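You operate a simulated robot arm through the tools that you are given. There is no shell and no other tool. Be economical: measure what you need, move in short steps, check, and stop when the job is done.

The job below is to be done with a simulated robot arm. You get a single attempt, and the scene is never put back.

TASK
Put two of the month tiles from the pale folding table on the wooden board there.

Only the result counts: the job must be done as asked and must still hold three seconds after the hand-in. Knocking over, shifting, dropping, spilling or breaking anything else fails it.

THE ROBOT
A 6-joint arm with a two-finger parallel gripper, fixed in place. Base frame: the origin is at the foot of the arm, x ahead of it, y to its left, z up; the work surface is at about z = 0.74. Readings come in m, degrees, newtons and seconds.
With the tool pointing down near the work surface it reaches from about 0.28 to 0.74 m from the base axis. Its first joint turns from -66.0 to 66.0 degrees. Payload 2.45 kg.
The TCP is the grasp point between the finger pads, 0.024 m short of the fingertips. In the tool frame z runs along the fingers and y along their closing line. The gripper opens to 0.068 m. The fingers are 0.017 m wide and 0.01 m thick; the gripper's body (0.04 by 0.07 m) begins 0.041 m behind the TCP.
Orientation is told as [roll, pitch, yaw] about the base's x, y, z axes, in that order, counted from this pose: with the fingers straight down and closing along the base's y, the tool's x points along the base's -x, its y along +y and its z along -z.

THE INTERFACE
- The arm moves only by the tool send_rows. Its argument "steps" is a list of rows, each an object of numbers (a shift or turn left out is 0, a gripper value left out holds the last): "dx", "dy", "dz": the shift along the tool's x, y, z in units of 500 mm (1.0 is 500 mm); "wx", "wy", "wz": the turn, a rotation vector about the tool's x, y, z in units of 180 degrees (1.0 is 180 degrees). In form: [{"dx": .., "dy": .., "dz": .., "wx": .., "wy": .., "wz": ..}, ...]. A call has 1 to 8 rows; each row is the pose to reach, as a shift and turn from the pose commanded when the call began, along the tool's axes at that moment. "jaw" is the gripper command, from -1 (shut) to 1 (fully open), values between in proportion, set as the call begins (left out, the last holds). A call with a number of a shift or a turn outside -1 to 1 is refused whole. Rows are played at 5 a second. More than 0.05 m and 8.6 degrees between two rows, or a gripper value outside its range, and nothing of the call is played. A pose out of reach is approached as far as the arm can. The call stops where the force on the tool passes 40 N (or 10 N more than at its start, if that is more) or the arm is blocked; 0.2 s more then pass. The fingers move at their own pace (about 0.108 m/s each) and stop on an object; they squeeze with about 41 N. The grip force told is the motor's: it shows also when the fingers shut on nothing. Time passes only in rows, and 0.2 s behind the last, so rows that repeat a pose let the fingers close. The reply holds the time, the measured pose of the TCP, the force on the tool along the base axes, the opening and the grip force, in the units named above and with some noise, and new pictures: "pictures" is both (left out), scene, wrist or none.
- Cameras (640 x 400 px; columns grow to the right, rows downward): "scene" is fixed at [0.1692, 0.4518, 1.4256]; the picture's right is [-0.43, -0.90, 0.00], its down [-0.80, 0.38, -0.46] and it looks along [0.41, -0.20, -0.89] (base axes); focal length 312 px, centre (320, 200). "wrist" rides on the gripper at [-0.032, 0, -0.039] in the tool frame; the picture's right is [0.00, -1.00, 0.00], its down [0.97, 0.00, -0.24] and it looks along [0.24, 0.00, 0.97] (tool axes); focal length 218 px, centre (320, 200). There is no depth. A picture from a camera that has moved, and an enlarged one, comes with that camera's place and axes in the base frame and with its lens.
- enlarge(camera, box): a new picture of the part [left, top, right, bottom] of that camera's present view, enlarged. The clock stands still meanwhile.
- job_done(): hands the job in; it is judged then, once.

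Go step by step. Nothing tells you positions but the pictures and the camera data: compare them with the known pose of the tool, close in by small moves and look again before you grip or let go. The budget is 90 turns and 150 pictures, counting those below and the enlarged ones. Unless the task says otherwise, let go and move clear before handing in, and close with one line.

The tools are called after "Call:" by a JSON object that holds its "fn" and its "kwargs". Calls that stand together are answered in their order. send_rows: Moves the arm, as the interface text tells. Its arguments: {"type":"object","properties":{"steps":{"type":"array","items":{"type":"object","properties":{"dx":{"type":"number"},"dy":{"type":"number"},"dz":{"type":"number"},"wx":{"type":"number"},"wy":{"type":"number"},"wz":{"type":"number"}}}},"jaw":{"type":"number"},"pictures":{"type":"string","enum":["both","scene","wrist","none"]}},"required":["steps"]} The other tools are called the same way: enlarge (camera, box) takes an enlarged picture of a part of a camera's view; job_done () hands the job in.

At the start:

```text
clock: 0.0
eef_pos: [0.4295, 0.1449, 0.9373]
ee_rot: [0.1, 0.0, 0.1]
ft_force: [-0.6, 0.4, 0.3]
opening: 0.068
grasp_force: 0.1
```

scene: 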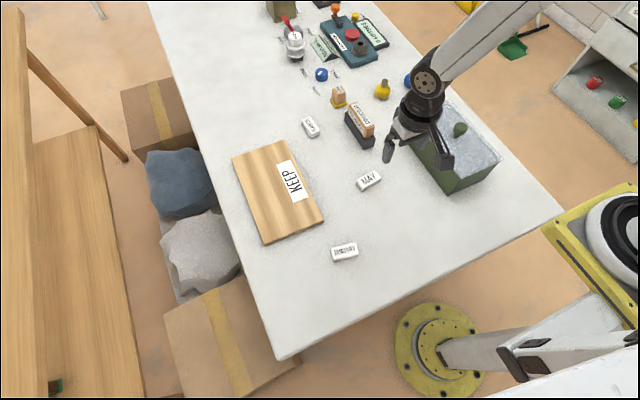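
wrist: 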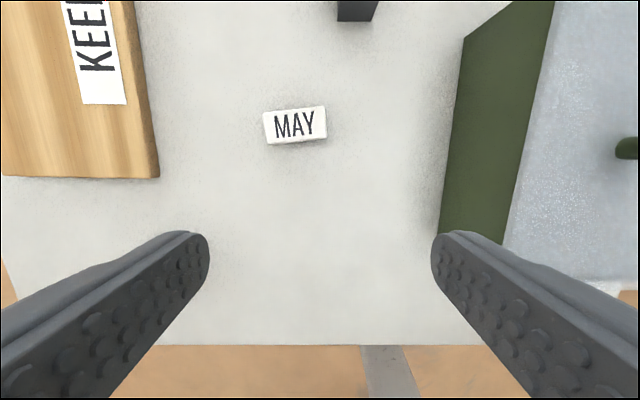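

I see three white tiles near the board (one reads MAY, one perhaps JANUARY, one farther away), a board with a "KEEP" label, and other items. I'll enlarge for details before moving.

Call:
{"fn": "enlarge", "kwargs": {"camera": "scene", "box": [220, 100, 400, 280]}}

Call:
{"fn": "enlarge", "kwargs": {"camera": "scene", "box": [260, 0, 430, 150]}}

```text
2.22 times, centred on (310, 190) of scene
camera zoom: at [0.1692, 0.4518, 1.4256], right [-0.43, -0.9, 0.0], down [-0.8, 0.38, -0.46], along [0.41, -0.2, -0.89], focal length 693 px, centre (342, 222)
```

zoom: 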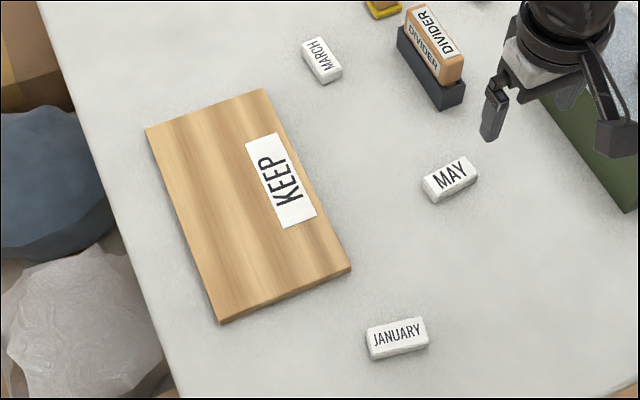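

```text
2.67 times, centred on (345, 75) of scene
camera zoom: at [0.1692, 0.4518, 1.4256], right [-0.43, -0.9, 0.0], down [-0.8, 0.38, -0.46], along [0.41, -0.2, -0.89], focal length 831 px, centre (253, 533)
```

zoom: 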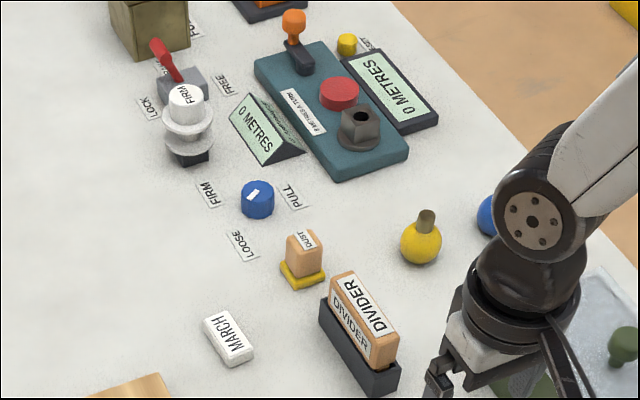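

I take MAY to be at about (0.478, 0.169) and JANUARY at about (0.338, 0.308). The board spans x 0.43–0.685, y 0.31–0.46. First I'll move above MAY and turn the gripper about 83° so the fingers close across its short side.

Call:
{"fn": "send_rows", "kwargs": {"steps": [{"dx": -0.0125, "dy": 0.006, "wz": 0.0464}, {"dx": -0.025, "dy": 0.012, "wz": 0.0928}, {"dx": -0.0375, "dy": 0.018, "wz": 0.1392}, {"dx": -0.05, "dy": 0.024, "wz": 0.1856}, {"dx": -0.0625, "dy": 0.03, "wz": 0.232}, {"dx": -0.075, "dy": 0.036, "wz": 0.2784}, {"dx": -0.0875, "dy": 0.042, "wz": 0.3248}, {"dx": -0.097, "dy": 0.048, "wz": 0.3712}], "pictures": "none"}}

Call:
{"fn": "send_rows", "kwargs": {"steps": [{"wz": 0.0464}, {"wz": 0.0928}, {"wz": 0.0928}]}}

```text
clock: 1.8
eef_pos: [0.4773, 0.1698, 0.9365]
ee_rot: [-0.1, 0.1, -67.0]
ft_force: [-0.1, -0.2, -0.4]
opening: 0.068
grasp_force: 0.1
```

```text
clock: 2.6
eef_pos: [0.4775, 0.1701, 0.9345]
ee_rot: [0.0, 0.1, -83.8]
ft_force: [-0.8, 0.0, 0.8]
opening: 0.0678
grasp_force: 0.0
camera wrist: at [0.4815, 0.1369, 0.9752], right [-0.99, -0.11, 0.0], down [-0.11, 0.96, 0.24], along [-0.03, 0.24, -0.97], focal length 218 px, centre (320, 200)
```

scene: 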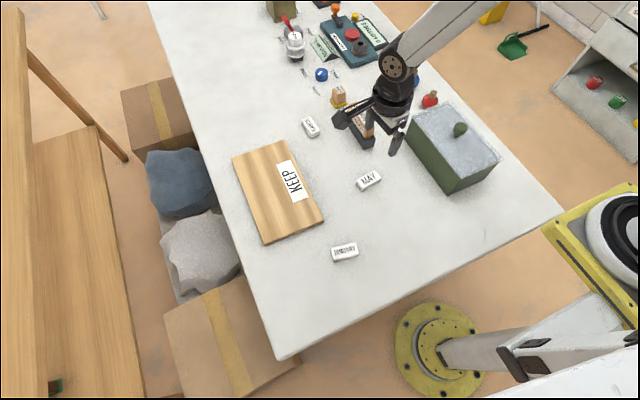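
wrist: 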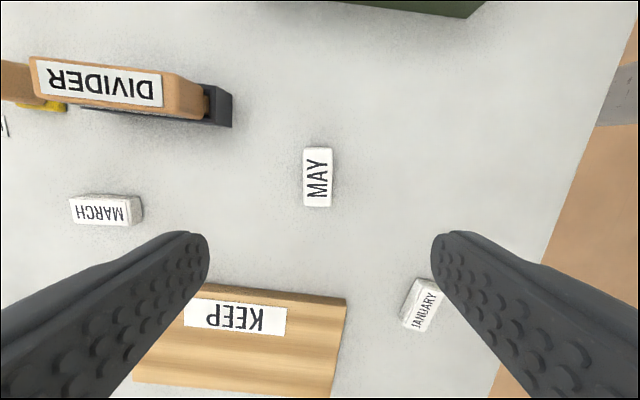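

MAY lies centred between the fingers at about (0.479, 0.167) and lines up with them. I'll descend partway and check.

Call:
{"fn": "send_rows", "kwargs": {"steps": [{"dx": -0.003, "dy": 0.002, "dz": 0.06}, {"dx": -0.006, "dy": 0.004, "dz": 0.12}, {"dx": -0.006, "dy": 0.004, "dz": 0.18}, {"dx": -0.006, "dy": 0.004, "dz": 0.24}, {"dx": -0.006, "dy": 0.004, "dz": 0.27}, {"dx": -0.006, "dy": 0.004, "dz": 0.27}]}}

```text
clock: 4.0
eef_pos: [0.4809, 0.1663, 0.7989]
ee_rot: [0.1, 0.1, -83.5]
ft_force: [-0.7, 0.5, 1.4]
opening: 0.0681
grasp_force: 0.1
camera wrist: at [0.4847, 0.1338, 0.8394], right [-0.99, -0.11, 0.0], down [-0.11, 0.96, 0.24], along [-0.03, 0.24, -0.97], focal length 218 px, centre (320, 200)
```

scene: 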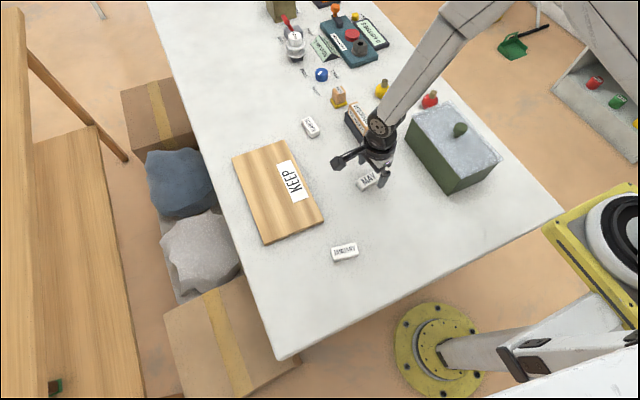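
wrist: 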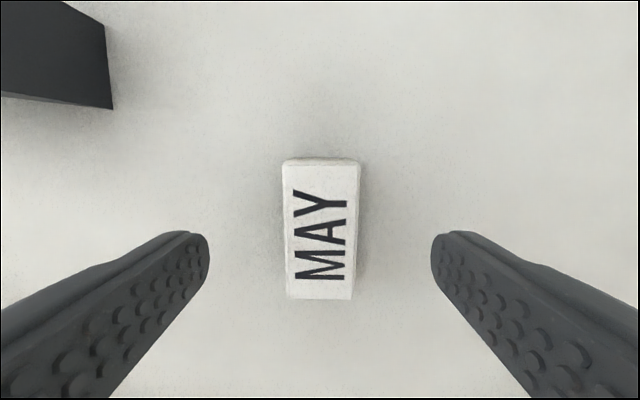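

The tile is centred between the fingers. I'll go down to z≈0.767 and then close.

Call:
{"fn": "send_rows", "kwargs": {"steps": [{"dz": 0.03}, {"dz": 0.06}, {"dz": 0.062}], "pictures": "none"}}

Call:
{"fn": "send_rows", "kwargs": {"steps": [{}, {}, {}, {}], "jaw": -1, "pictures": "wrist"}}

```text
clock: 4.8
eef_pos: [0.48, 0.1671, 0.7681]
ee_rot: [0.0, 0.1, -83.5]
ft_force: [0.0, 0.2, -0.1]
opening: 0.0678
grasp_force: 0.0
```

```text
clock: 5.8
eef_pos: [0.4811, 0.1666, 0.7682]
ee_rot: [0.0, 0.1, -83.6]
ft_force: [-0.1, -0.2, -0.4]
opening: 0.0286
grasp_force: 40.6
camera wrist: at [0.4846, 0.1338, 0.8083], right [-0.99, -0.11, 0.0], down [-0.11, 0.96, 0.24], along [-0.03, 0.24, -0.97], focal length 218 px, centre (320, 200)
```

wrist: 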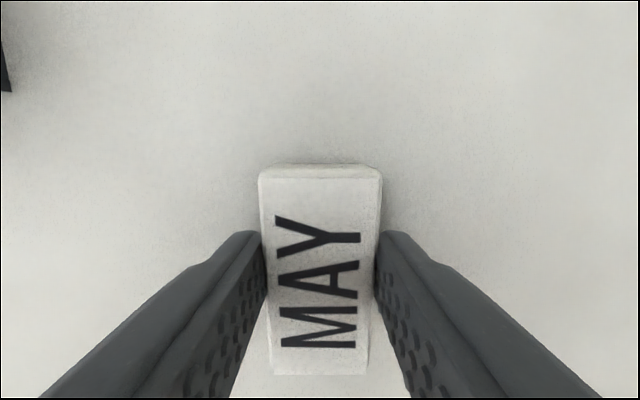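

MAY is gripped (opening 0.0286). Next I'll lift it 0.1 m and carry it over the board to about (0.56, 0.41).

Call:
{"fn": "send_rows", "kwargs": {"steps": [{"dz": -0.04}, {"dz": -0.1}, {"dz": -0.16}, {"dz": -0.2}], "pictures": "none"}}

Call:
{"fn": "send_rows", "kwargs": {"steps": [{"dx": 0.03, "dy": 0.014}, {"dx": 0.1, "dy": 0.045}, {"dx": 0.17, "dy": 0.077}, {"dx": 0.24, "dy": 0.109}, {"dx": 0.31, "dy": 0.141}, {"dx": 0.38, "dy": 0.172}, {"dx": 0.44, "dy": 0.2}, {"dx": 0.465, "dy": 0.211}]}}

```text
clock: 6.8
eef_pos: [0.4805, 0.1662, 0.8697]
ee_rot: [-0.1, 0.1, -83.5]
ft_force: [0.5, 0.2, 0.0]
opening: 0.0285
grasp_force: 40.8
```

```text
clock: 8.6
eef_pos: [0.5573, 0.4091, 0.8701]
ee_rot: [0.0, 0.1, -83.5]
ft_force: [-0.3, 0.4, -0.7]
opening: 0.0281
grasp_force: 40.9
camera wrist: at [0.5623, 0.377, 0.9107], right [-0.99, -0.11, 0.0], down [-0.11, 0.96, 0.24], along [-0.03, 0.24, -0.97], focal length 218 px, centre (320, 200)
```

scene: 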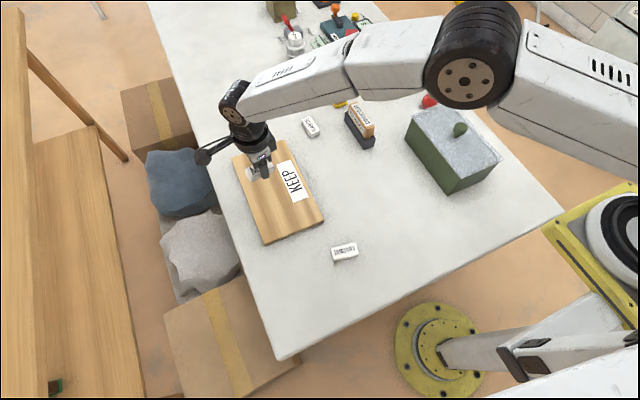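
wrist: 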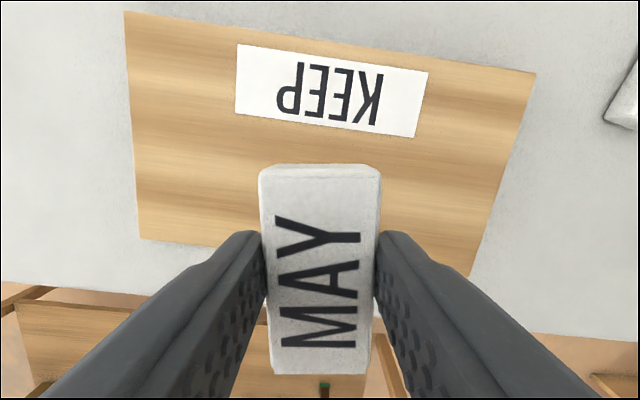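

The tile will land clear of the KEEP label and well inside the board edges. I'll lower it toward the board, with contact expected near TCP z≈0.784.

Call:
{"fn": "send_rows", "kwargs": {"steps": [{"dz": 0.05}, {"dz": 0.1}, {"dz": 0.14}, {"dz": 0.156}, {"dz": 0.156}], "pictures": "none"}}

Call:
{"fn": "enlarge", "kwargs": {"camera": "scene", "box": [210, 110, 330, 230]}}

Call:
{"fn": "enlarge", "kwargs": {"camera": "wrist", "box": [120, 100, 520, 400]}}

```text
clock: 9.8
eef_pos: [0.5583, 0.4107, 0.7937]
ee_rot: [0.0, 0.1, -83.5]
ft_force: [0.5, -0.1, 0.2]
opening: 0.0285
grasp_force: 41.1
```

```text
3.33 times, centred on (270, 170) of scene
camera zoom: at [0.1692, 0.4518, 1.4256], right [-0.43, -0.9, 0.0], down [-0.8, 0.38, -0.46], along [0.41, -0.2, -0.89], focal length 1039 px, centre (487, 300)
```

zoom: 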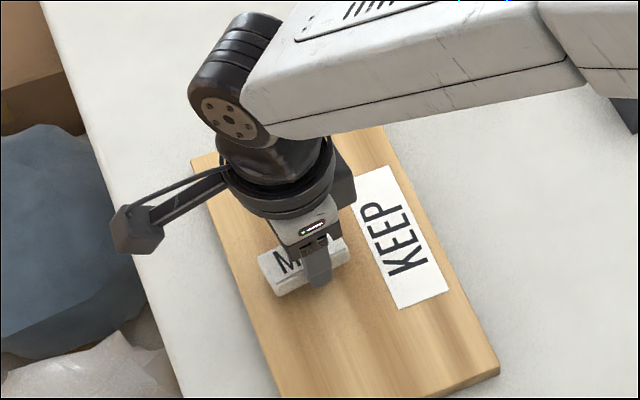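

```text
1.33 times, centred on (320, 250) of wrist
camera zoom: at [0.5621, 0.3774, 0.8339], right [-0.99, -0.11, 0.0], down [-0.11, 0.96, 0.24], along [-0.03, 0.24, -0.97], focal length 291 px, centre (320, 133)
```

zoom: 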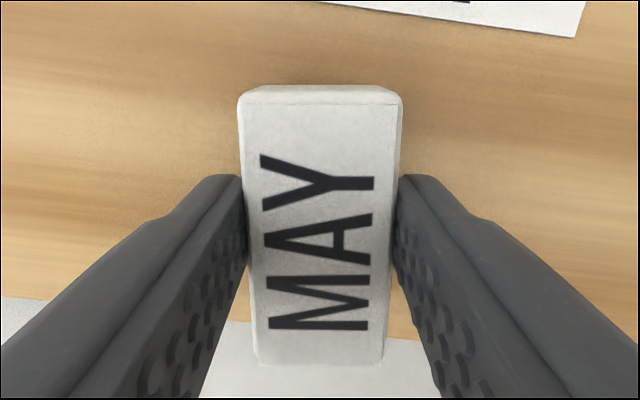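

No contact yet, and the tile has about 2 cm of margin to the far board edge. I'll lower gently while watching the force.

Call:
{"fn": "send_rows", "kwargs": {"steps": [{"dz": 0.004}, {"dz": 0.008}, {"dz": 0.012}], "pictures": "none"}}

Call:
{"fn": "send_rows", "kwargs": {"steps": [{"dz": 0.003}, {"dz": 0.006}], "pictures": "none"}}

```text
clock: 10.6
eef_pos: [0.5589, 0.41, 0.7866]
ee_rot: [0.0, 0.0, -83.5]
ft_force: [-0.2, -0.5, 0.9]
opening: 0.0281
grasp_force: 40.7
```

```text
clock: 11.2
eef_pos: [0.5591, 0.4103, 0.7836]
ee_rot: [0.1, 0.1, -83.6]
ft_force: [-1.2, -2.8, 5.8]
opening: 0.0282
grasp_force: 41.1
```

The 5.8 N reading shows contact with the board. I'll release and rise.

Call:
{"fn": "send_rows", "kwargs": {"steps": [{}, {}, {}], "jaw": 1, "pictures": "none"}}

Call:
{"fn": "send_rows", "kwargs": {"steps": [{"dz": -0.04}, {"dz": -0.1}, {"dz": -0.17}, {"dz": -0.24}]}}

```text
clock: 12.0
eef_pos: [0.5582, 0.41, 0.783]
ee_rot: [0.0, 0.1, -83.6]
ft_force: [-0.4, -0.6, 0.2]
opening: 0.0677
grasp_force: 0.1
```

```text
clock: 13.0
eef_pos: [0.5587, 0.4101, 0.9038]
ee_rot: [-0.1, 0.0, -83.4]
ft_force: [0.1, -0.3, -0.3]
opening: 0.0679
grasp_force: 0.0
camera wrist: at [0.5627, 0.3768, 0.9436], right [-0.99, -0.11, 0.0], down [-0.11, 0.96, 0.24], along [-0.03, 0.24, -0.97], focal length 218 px, centre (320, 200)
```

scene: 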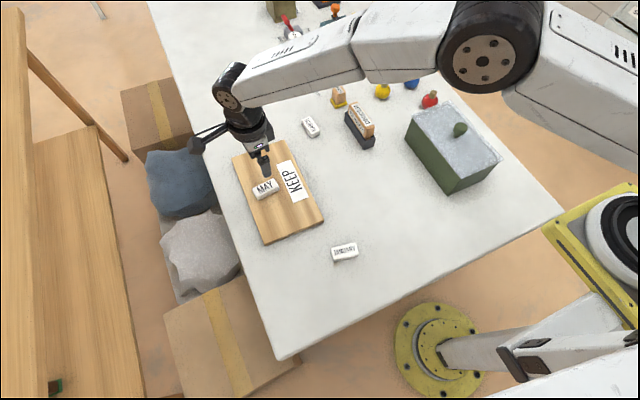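
wrist: 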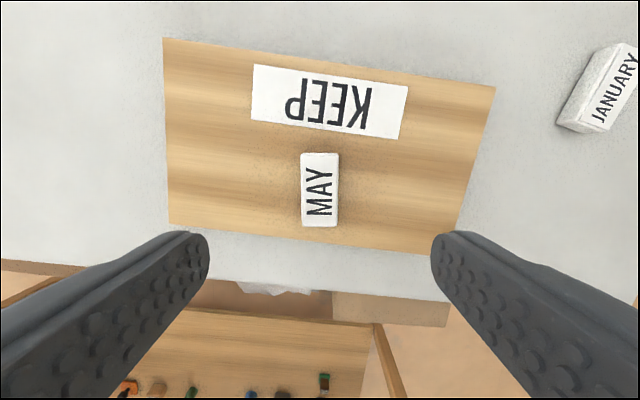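

MAY rests on the board. Next I'll move above JANUARY at about (0.345, 0.302) and turn about 11° further.

Call:
{"fn": "send_rows", "kwargs": {"steps": [{"dx": -0.012, "dy": -0.03, "wz": 0.005}, {"dx": -0.036, "dy": -0.097, "wz": 0.015}, {"dx": -0.06, "dy": -0.162, "wz": 0.025}, {"dx": -0.085, "dy": -0.229, "wz": 0.035}, {"dx": -0.11, "dy": -0.296, "wz": 0.045}, {"dx": -0.135, "dy": -0.363, "wz": 0.055}, {"dx": -0.157, "dy": -0.425, "wz": 0.06}, {"dx": -0.167, "dy": -0.449, "wz": 0.06}]}}

```text
clock: 14.8
eef_pos: [0.3452, 0.3024, 0.9042]
ee_rot: [0.0, 0.0, -94.4]
ft_force: [0.0, 0.2, 0.3]
opening: 0.0677
grasp_force: 0.1
camera wrist: at [0.3438, 0.269, 0.9439], right [-1.0, 0.08, 0.0], down [0.07, 0.97, 0.24], along [0.02, 0.24, -0.97], focal length 218 px, centre (320, 200)
```

scene: 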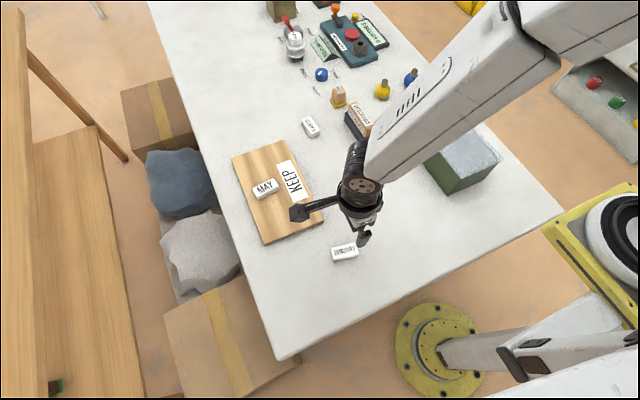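
wrist: 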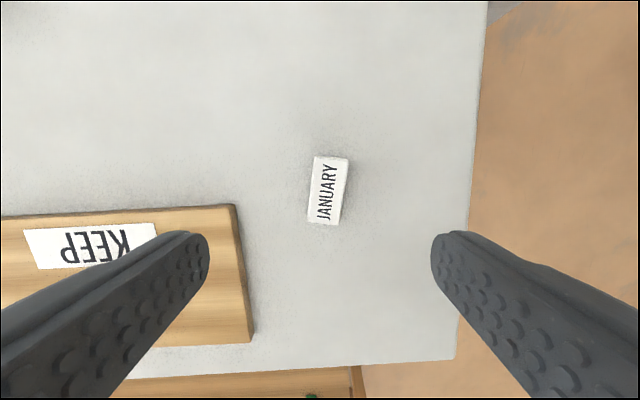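

JANUARY is at about (0.341, 0.307) and still needs about 6.5° more turn. I'll align and descend partway.

Call:
{"fn": "send_rows", "kwargs": {"steps": [{"dx": 0.004, "dy": -0.004, "dz": 0.04, "wz": 0.018}, {"dx": 0.0074, "dy": -0.0086, "dz": 0.1, "wz": 0.036}, {"dx": 0.0074, "dy": -0.0086, "dz": 0.16, "wz": 0.036}, {"dx": 0.0074, "dy": -0.0086, "dz": 0.208, "wz": 0.036}, {"dx": 0.0074, "dy": -0.0086, "dz": 0.208, "wz": 0.036}], "pictures": "wrist"}}

```text
clock: 16.0
eef_pos: [0.3425, 0.3076, 0.7978]
ee_rot: [0.0, 0.1, -100.8]
ft_force: [1.1, 0.1, 0.3]
opening: 0.0679
grasp_force: 0.1
camera wrist: at [0.3363, 0.2738, 0.8385], right [-0.98, 0.19, 0.0], down [0.18, 0.95, 0.24], along [0.05, 0.24, -0.97], focal length 218 px, centre (320, 200)
```

wrist: 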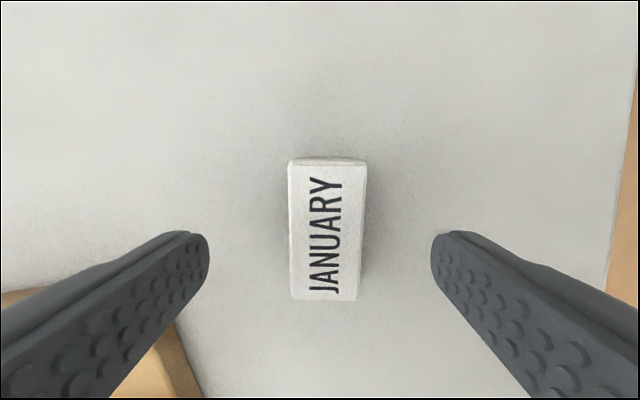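

It is aligned. I'll descend and grip.

Call:
{"fn": "send_rows", "kwargs": {"steps": [{"dy": -0.004, "dz": 0.03}, {"dy": -0.004, "dz": 0.059}, {"dy": -0.004, "dz": 0.059}], "pictures": "none"}}

Call:
{"fn": "send_rows", "kwargs": {"steps": [{}, {}, {}, {}], "jaw": -1, "pictures": "wrist"}}

Call:
{"fn": "send_rows", "kwargs": {"steps": [{"dz": -0.04}, {"dz": -0.1}, {"dz": -0.16}, {"dz": -0.2}], "pictures": "wrist"}}

```text
clock: 16.8
eef_pos: [0.3402, 0.3071, 0.769]
ee_rot: [0.0, 0.1, -100.7]
ft_force: [-1.0, 0.0, 0.3]
opening: 0.068
grasp_force: 0.0
```

```text
clock: 17.8
eef_pos: [0.3401, 0.3058, 0.7685]
ee_rot: [-0.1, 0.1, -100.8]
ft_force: [-0.2, -0.4, -0.5]
opening: 0.0283
grasp_force: 41.0
camera wrist: at [0.3345, 0.2737, 0.8083], right [-0.98, 0.19, 0.0], down [0.18, 0.95, 0.24], along [0.04, 0.24, -0.97], focal length 218 px, centre (320, 200)
```

wrist: 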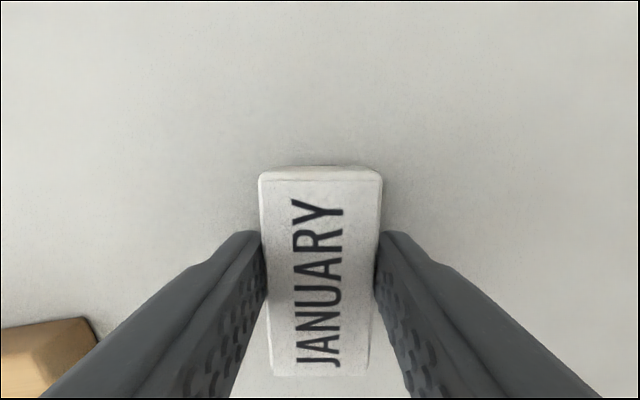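

```text
clock: 18.8
eef_pos: [0.3377, 0.305, 0.8697]
ee_rot: [0.0, 0.0, -100.8]
ft_force: [-0.2, -0.2, -0.2]
opening: 0.0285
grasp_force: 41.0
camera wrist: at [0.3329, 0.2734, 0.9089], right [-0.98, 0.19, 0.0], down [0.18, 0.95, 0.24], along [0.04, 0.24, -0.97], focal length 218 px, centre (320, 200)
```

wrist: 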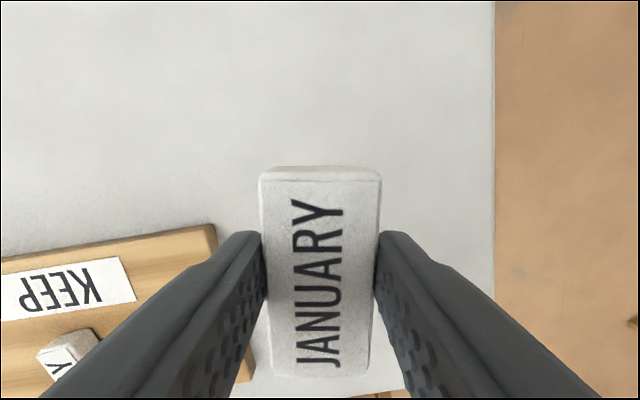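

JANUARY is held. I'll carry it to about (0.468, 0.39) on the board's near end and square it up.

Call:
{"fn": "send_rows", "kwargs": {"steps": [{"dx": 0.02, "dy": 0.02, "wz": -0.008}, {"dx": 0.06, "dy": 0.062, "wz": -0.025}, {"dx": 0.1, "dy": 0.104, "wz": -0.042}, {"dx": 0.14, "dy": 0.145, "wz": -0.058}, {"dx": 0.18, "dy": 0.187, "wz": -0.075}, {"dx": 0.21, "dy": 0.218, "wz": -0.09}, {"dx": 0.216, "dy": 0.224, "wz": -0.09}]}}

```text
clock: 20.4
eef_pos: [0.4691, 0.3923, 0.8693]
ee_rot: [0.0, 0.0, -84.6]
ft_force: [0.2, 0.0, -0.6]
opening: 0.0283
grasp_force: 40.4
camera wrist: at [0.4725, 0.3592, 0.9095], right [-1.0, -0.09, 0.0], down [-0.09, 0.97, 0.24], along [-0.02, 0.24, -0.97], focal length 218 px, centre (320, 200)
```

scene: 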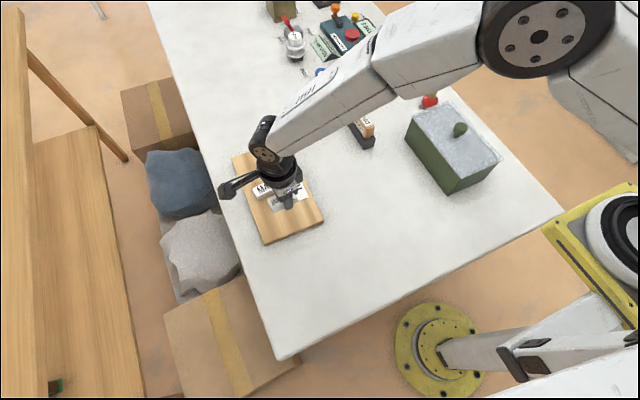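
wrist: 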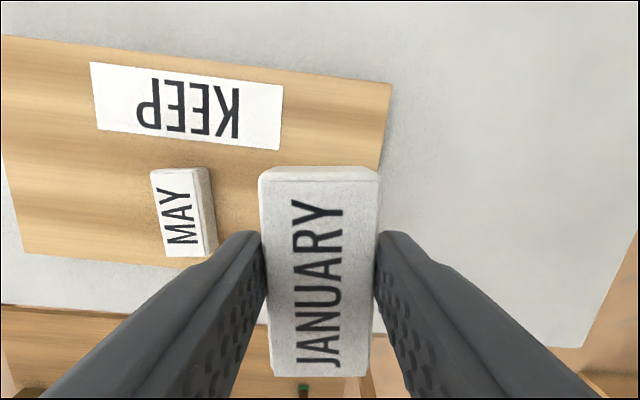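

The clearance to MAY is about 5 cm and to the board edge about 2 cm. I'll lower gently.

Call:
{"fn": "send_rows", "kwargs": {"steps": [{"dz": 0.05}, {"dz": 0.1}, {"dz": 0.14}, {"dz": 0.156}, {"dz": 0.164}], "pictures": "none"}}

Call:
{"fn": "send_rows", "kwargs": {"steps": [{"dz": 0.003}, {"dz": 0.006}], "pictures": "none"}}

```text
clock: 21.6
eef_pos: [0.471, 0.3894, 0.7866]
ee_rot: [-0.1, 0.1, -84.7]
ft_force: [-1.3, 0.0, -0.1]
opening: 0.0283
grasp_force: 40.4
```

```text
clock: 22.2
eef_pos: [0.47, 0.3914, 0.7837]
ee_rot: [0.0, 0.1, -84.5]
ft_force: [1.1, 0.0, 0.5]
opening: 0.0285
grasp_force: 40.8
```

Call:
{"fn": "send_rows", "kwargs": {"steps": [{"dz": 0.002}, {"dz": 0.002}], "pictures": "none"}}

```text
clock: 22.8
eef_pos: [0.471, 0.3915, 0.7833]
ee_rot: [0.0, 0.1, -84.6]
ft_force: [-0.3, -1.5, 5.0]
opening: 0.0283
grasp_force: 41.1
```

The tile is touching the board (5 N). I'll release and rise.

Call:
{"fn": "send_rows", "kwargs": {"steps": [{}, {}, {}], "jaw": 1, "pictures": "none"}}

Call:
{"fn": "send_rows", "kwargs": {"steps": [{"dz": -0.04}, {"dz": -0.1}, {"dz": -0.17}, {"dz": -0.24}, {"dz": -0.3}]}}

```text
clock: 23.6
eef_pos: [0.47, 0.3924, 0.7841]
ee_rot: [0.0, 0.1, -84.6]
ft_force: [-0.1, -0.3, 0.0]
opening: 0.0682
grasp_force: 0.0
```

```text
clock: 24.8
eef_pos: [0.4692, 0.392, 0.9359]
ee_rot: [0.0, 0.0, -84.7]
ft_force: [0.1, 0.5, -0.4]
opening: 0.0681
grasp_force: 0.1
camera wrist: at [0.4731, 0.3581, 0.9748], right [-1.0, -0.09, 0.0], down [-0.09, 0.97, 0.24], along [-0.02, 0.24, -0.97], focal length 218 px, centre (320, 200)
```

scene: 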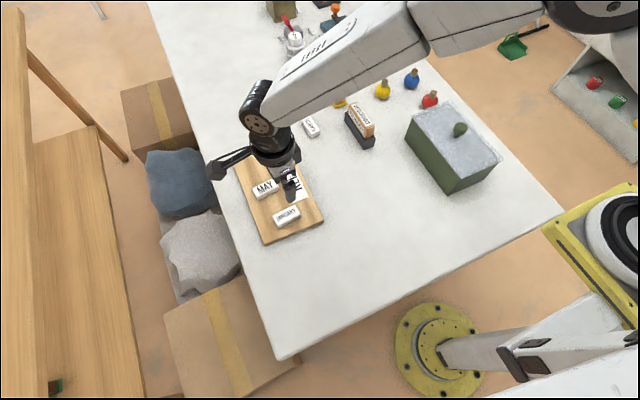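
wrist: 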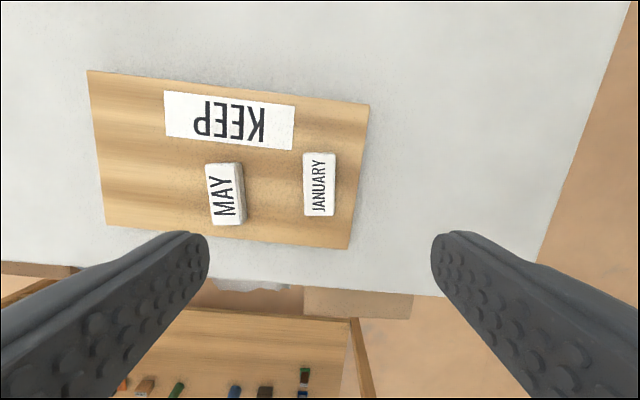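

Both tiles lie flat on the board, well inside its edges. The gripper is open and clear, so I'm handing in.

Call:
{"fn": "job_done", "kwargs": {}}

```text
The job is handed in.
```

The MAY and JANUARY tiles are on the wooden board, clear of its KEEP label. MARCH and, as far as the pictures show, everything else stayed where it was.
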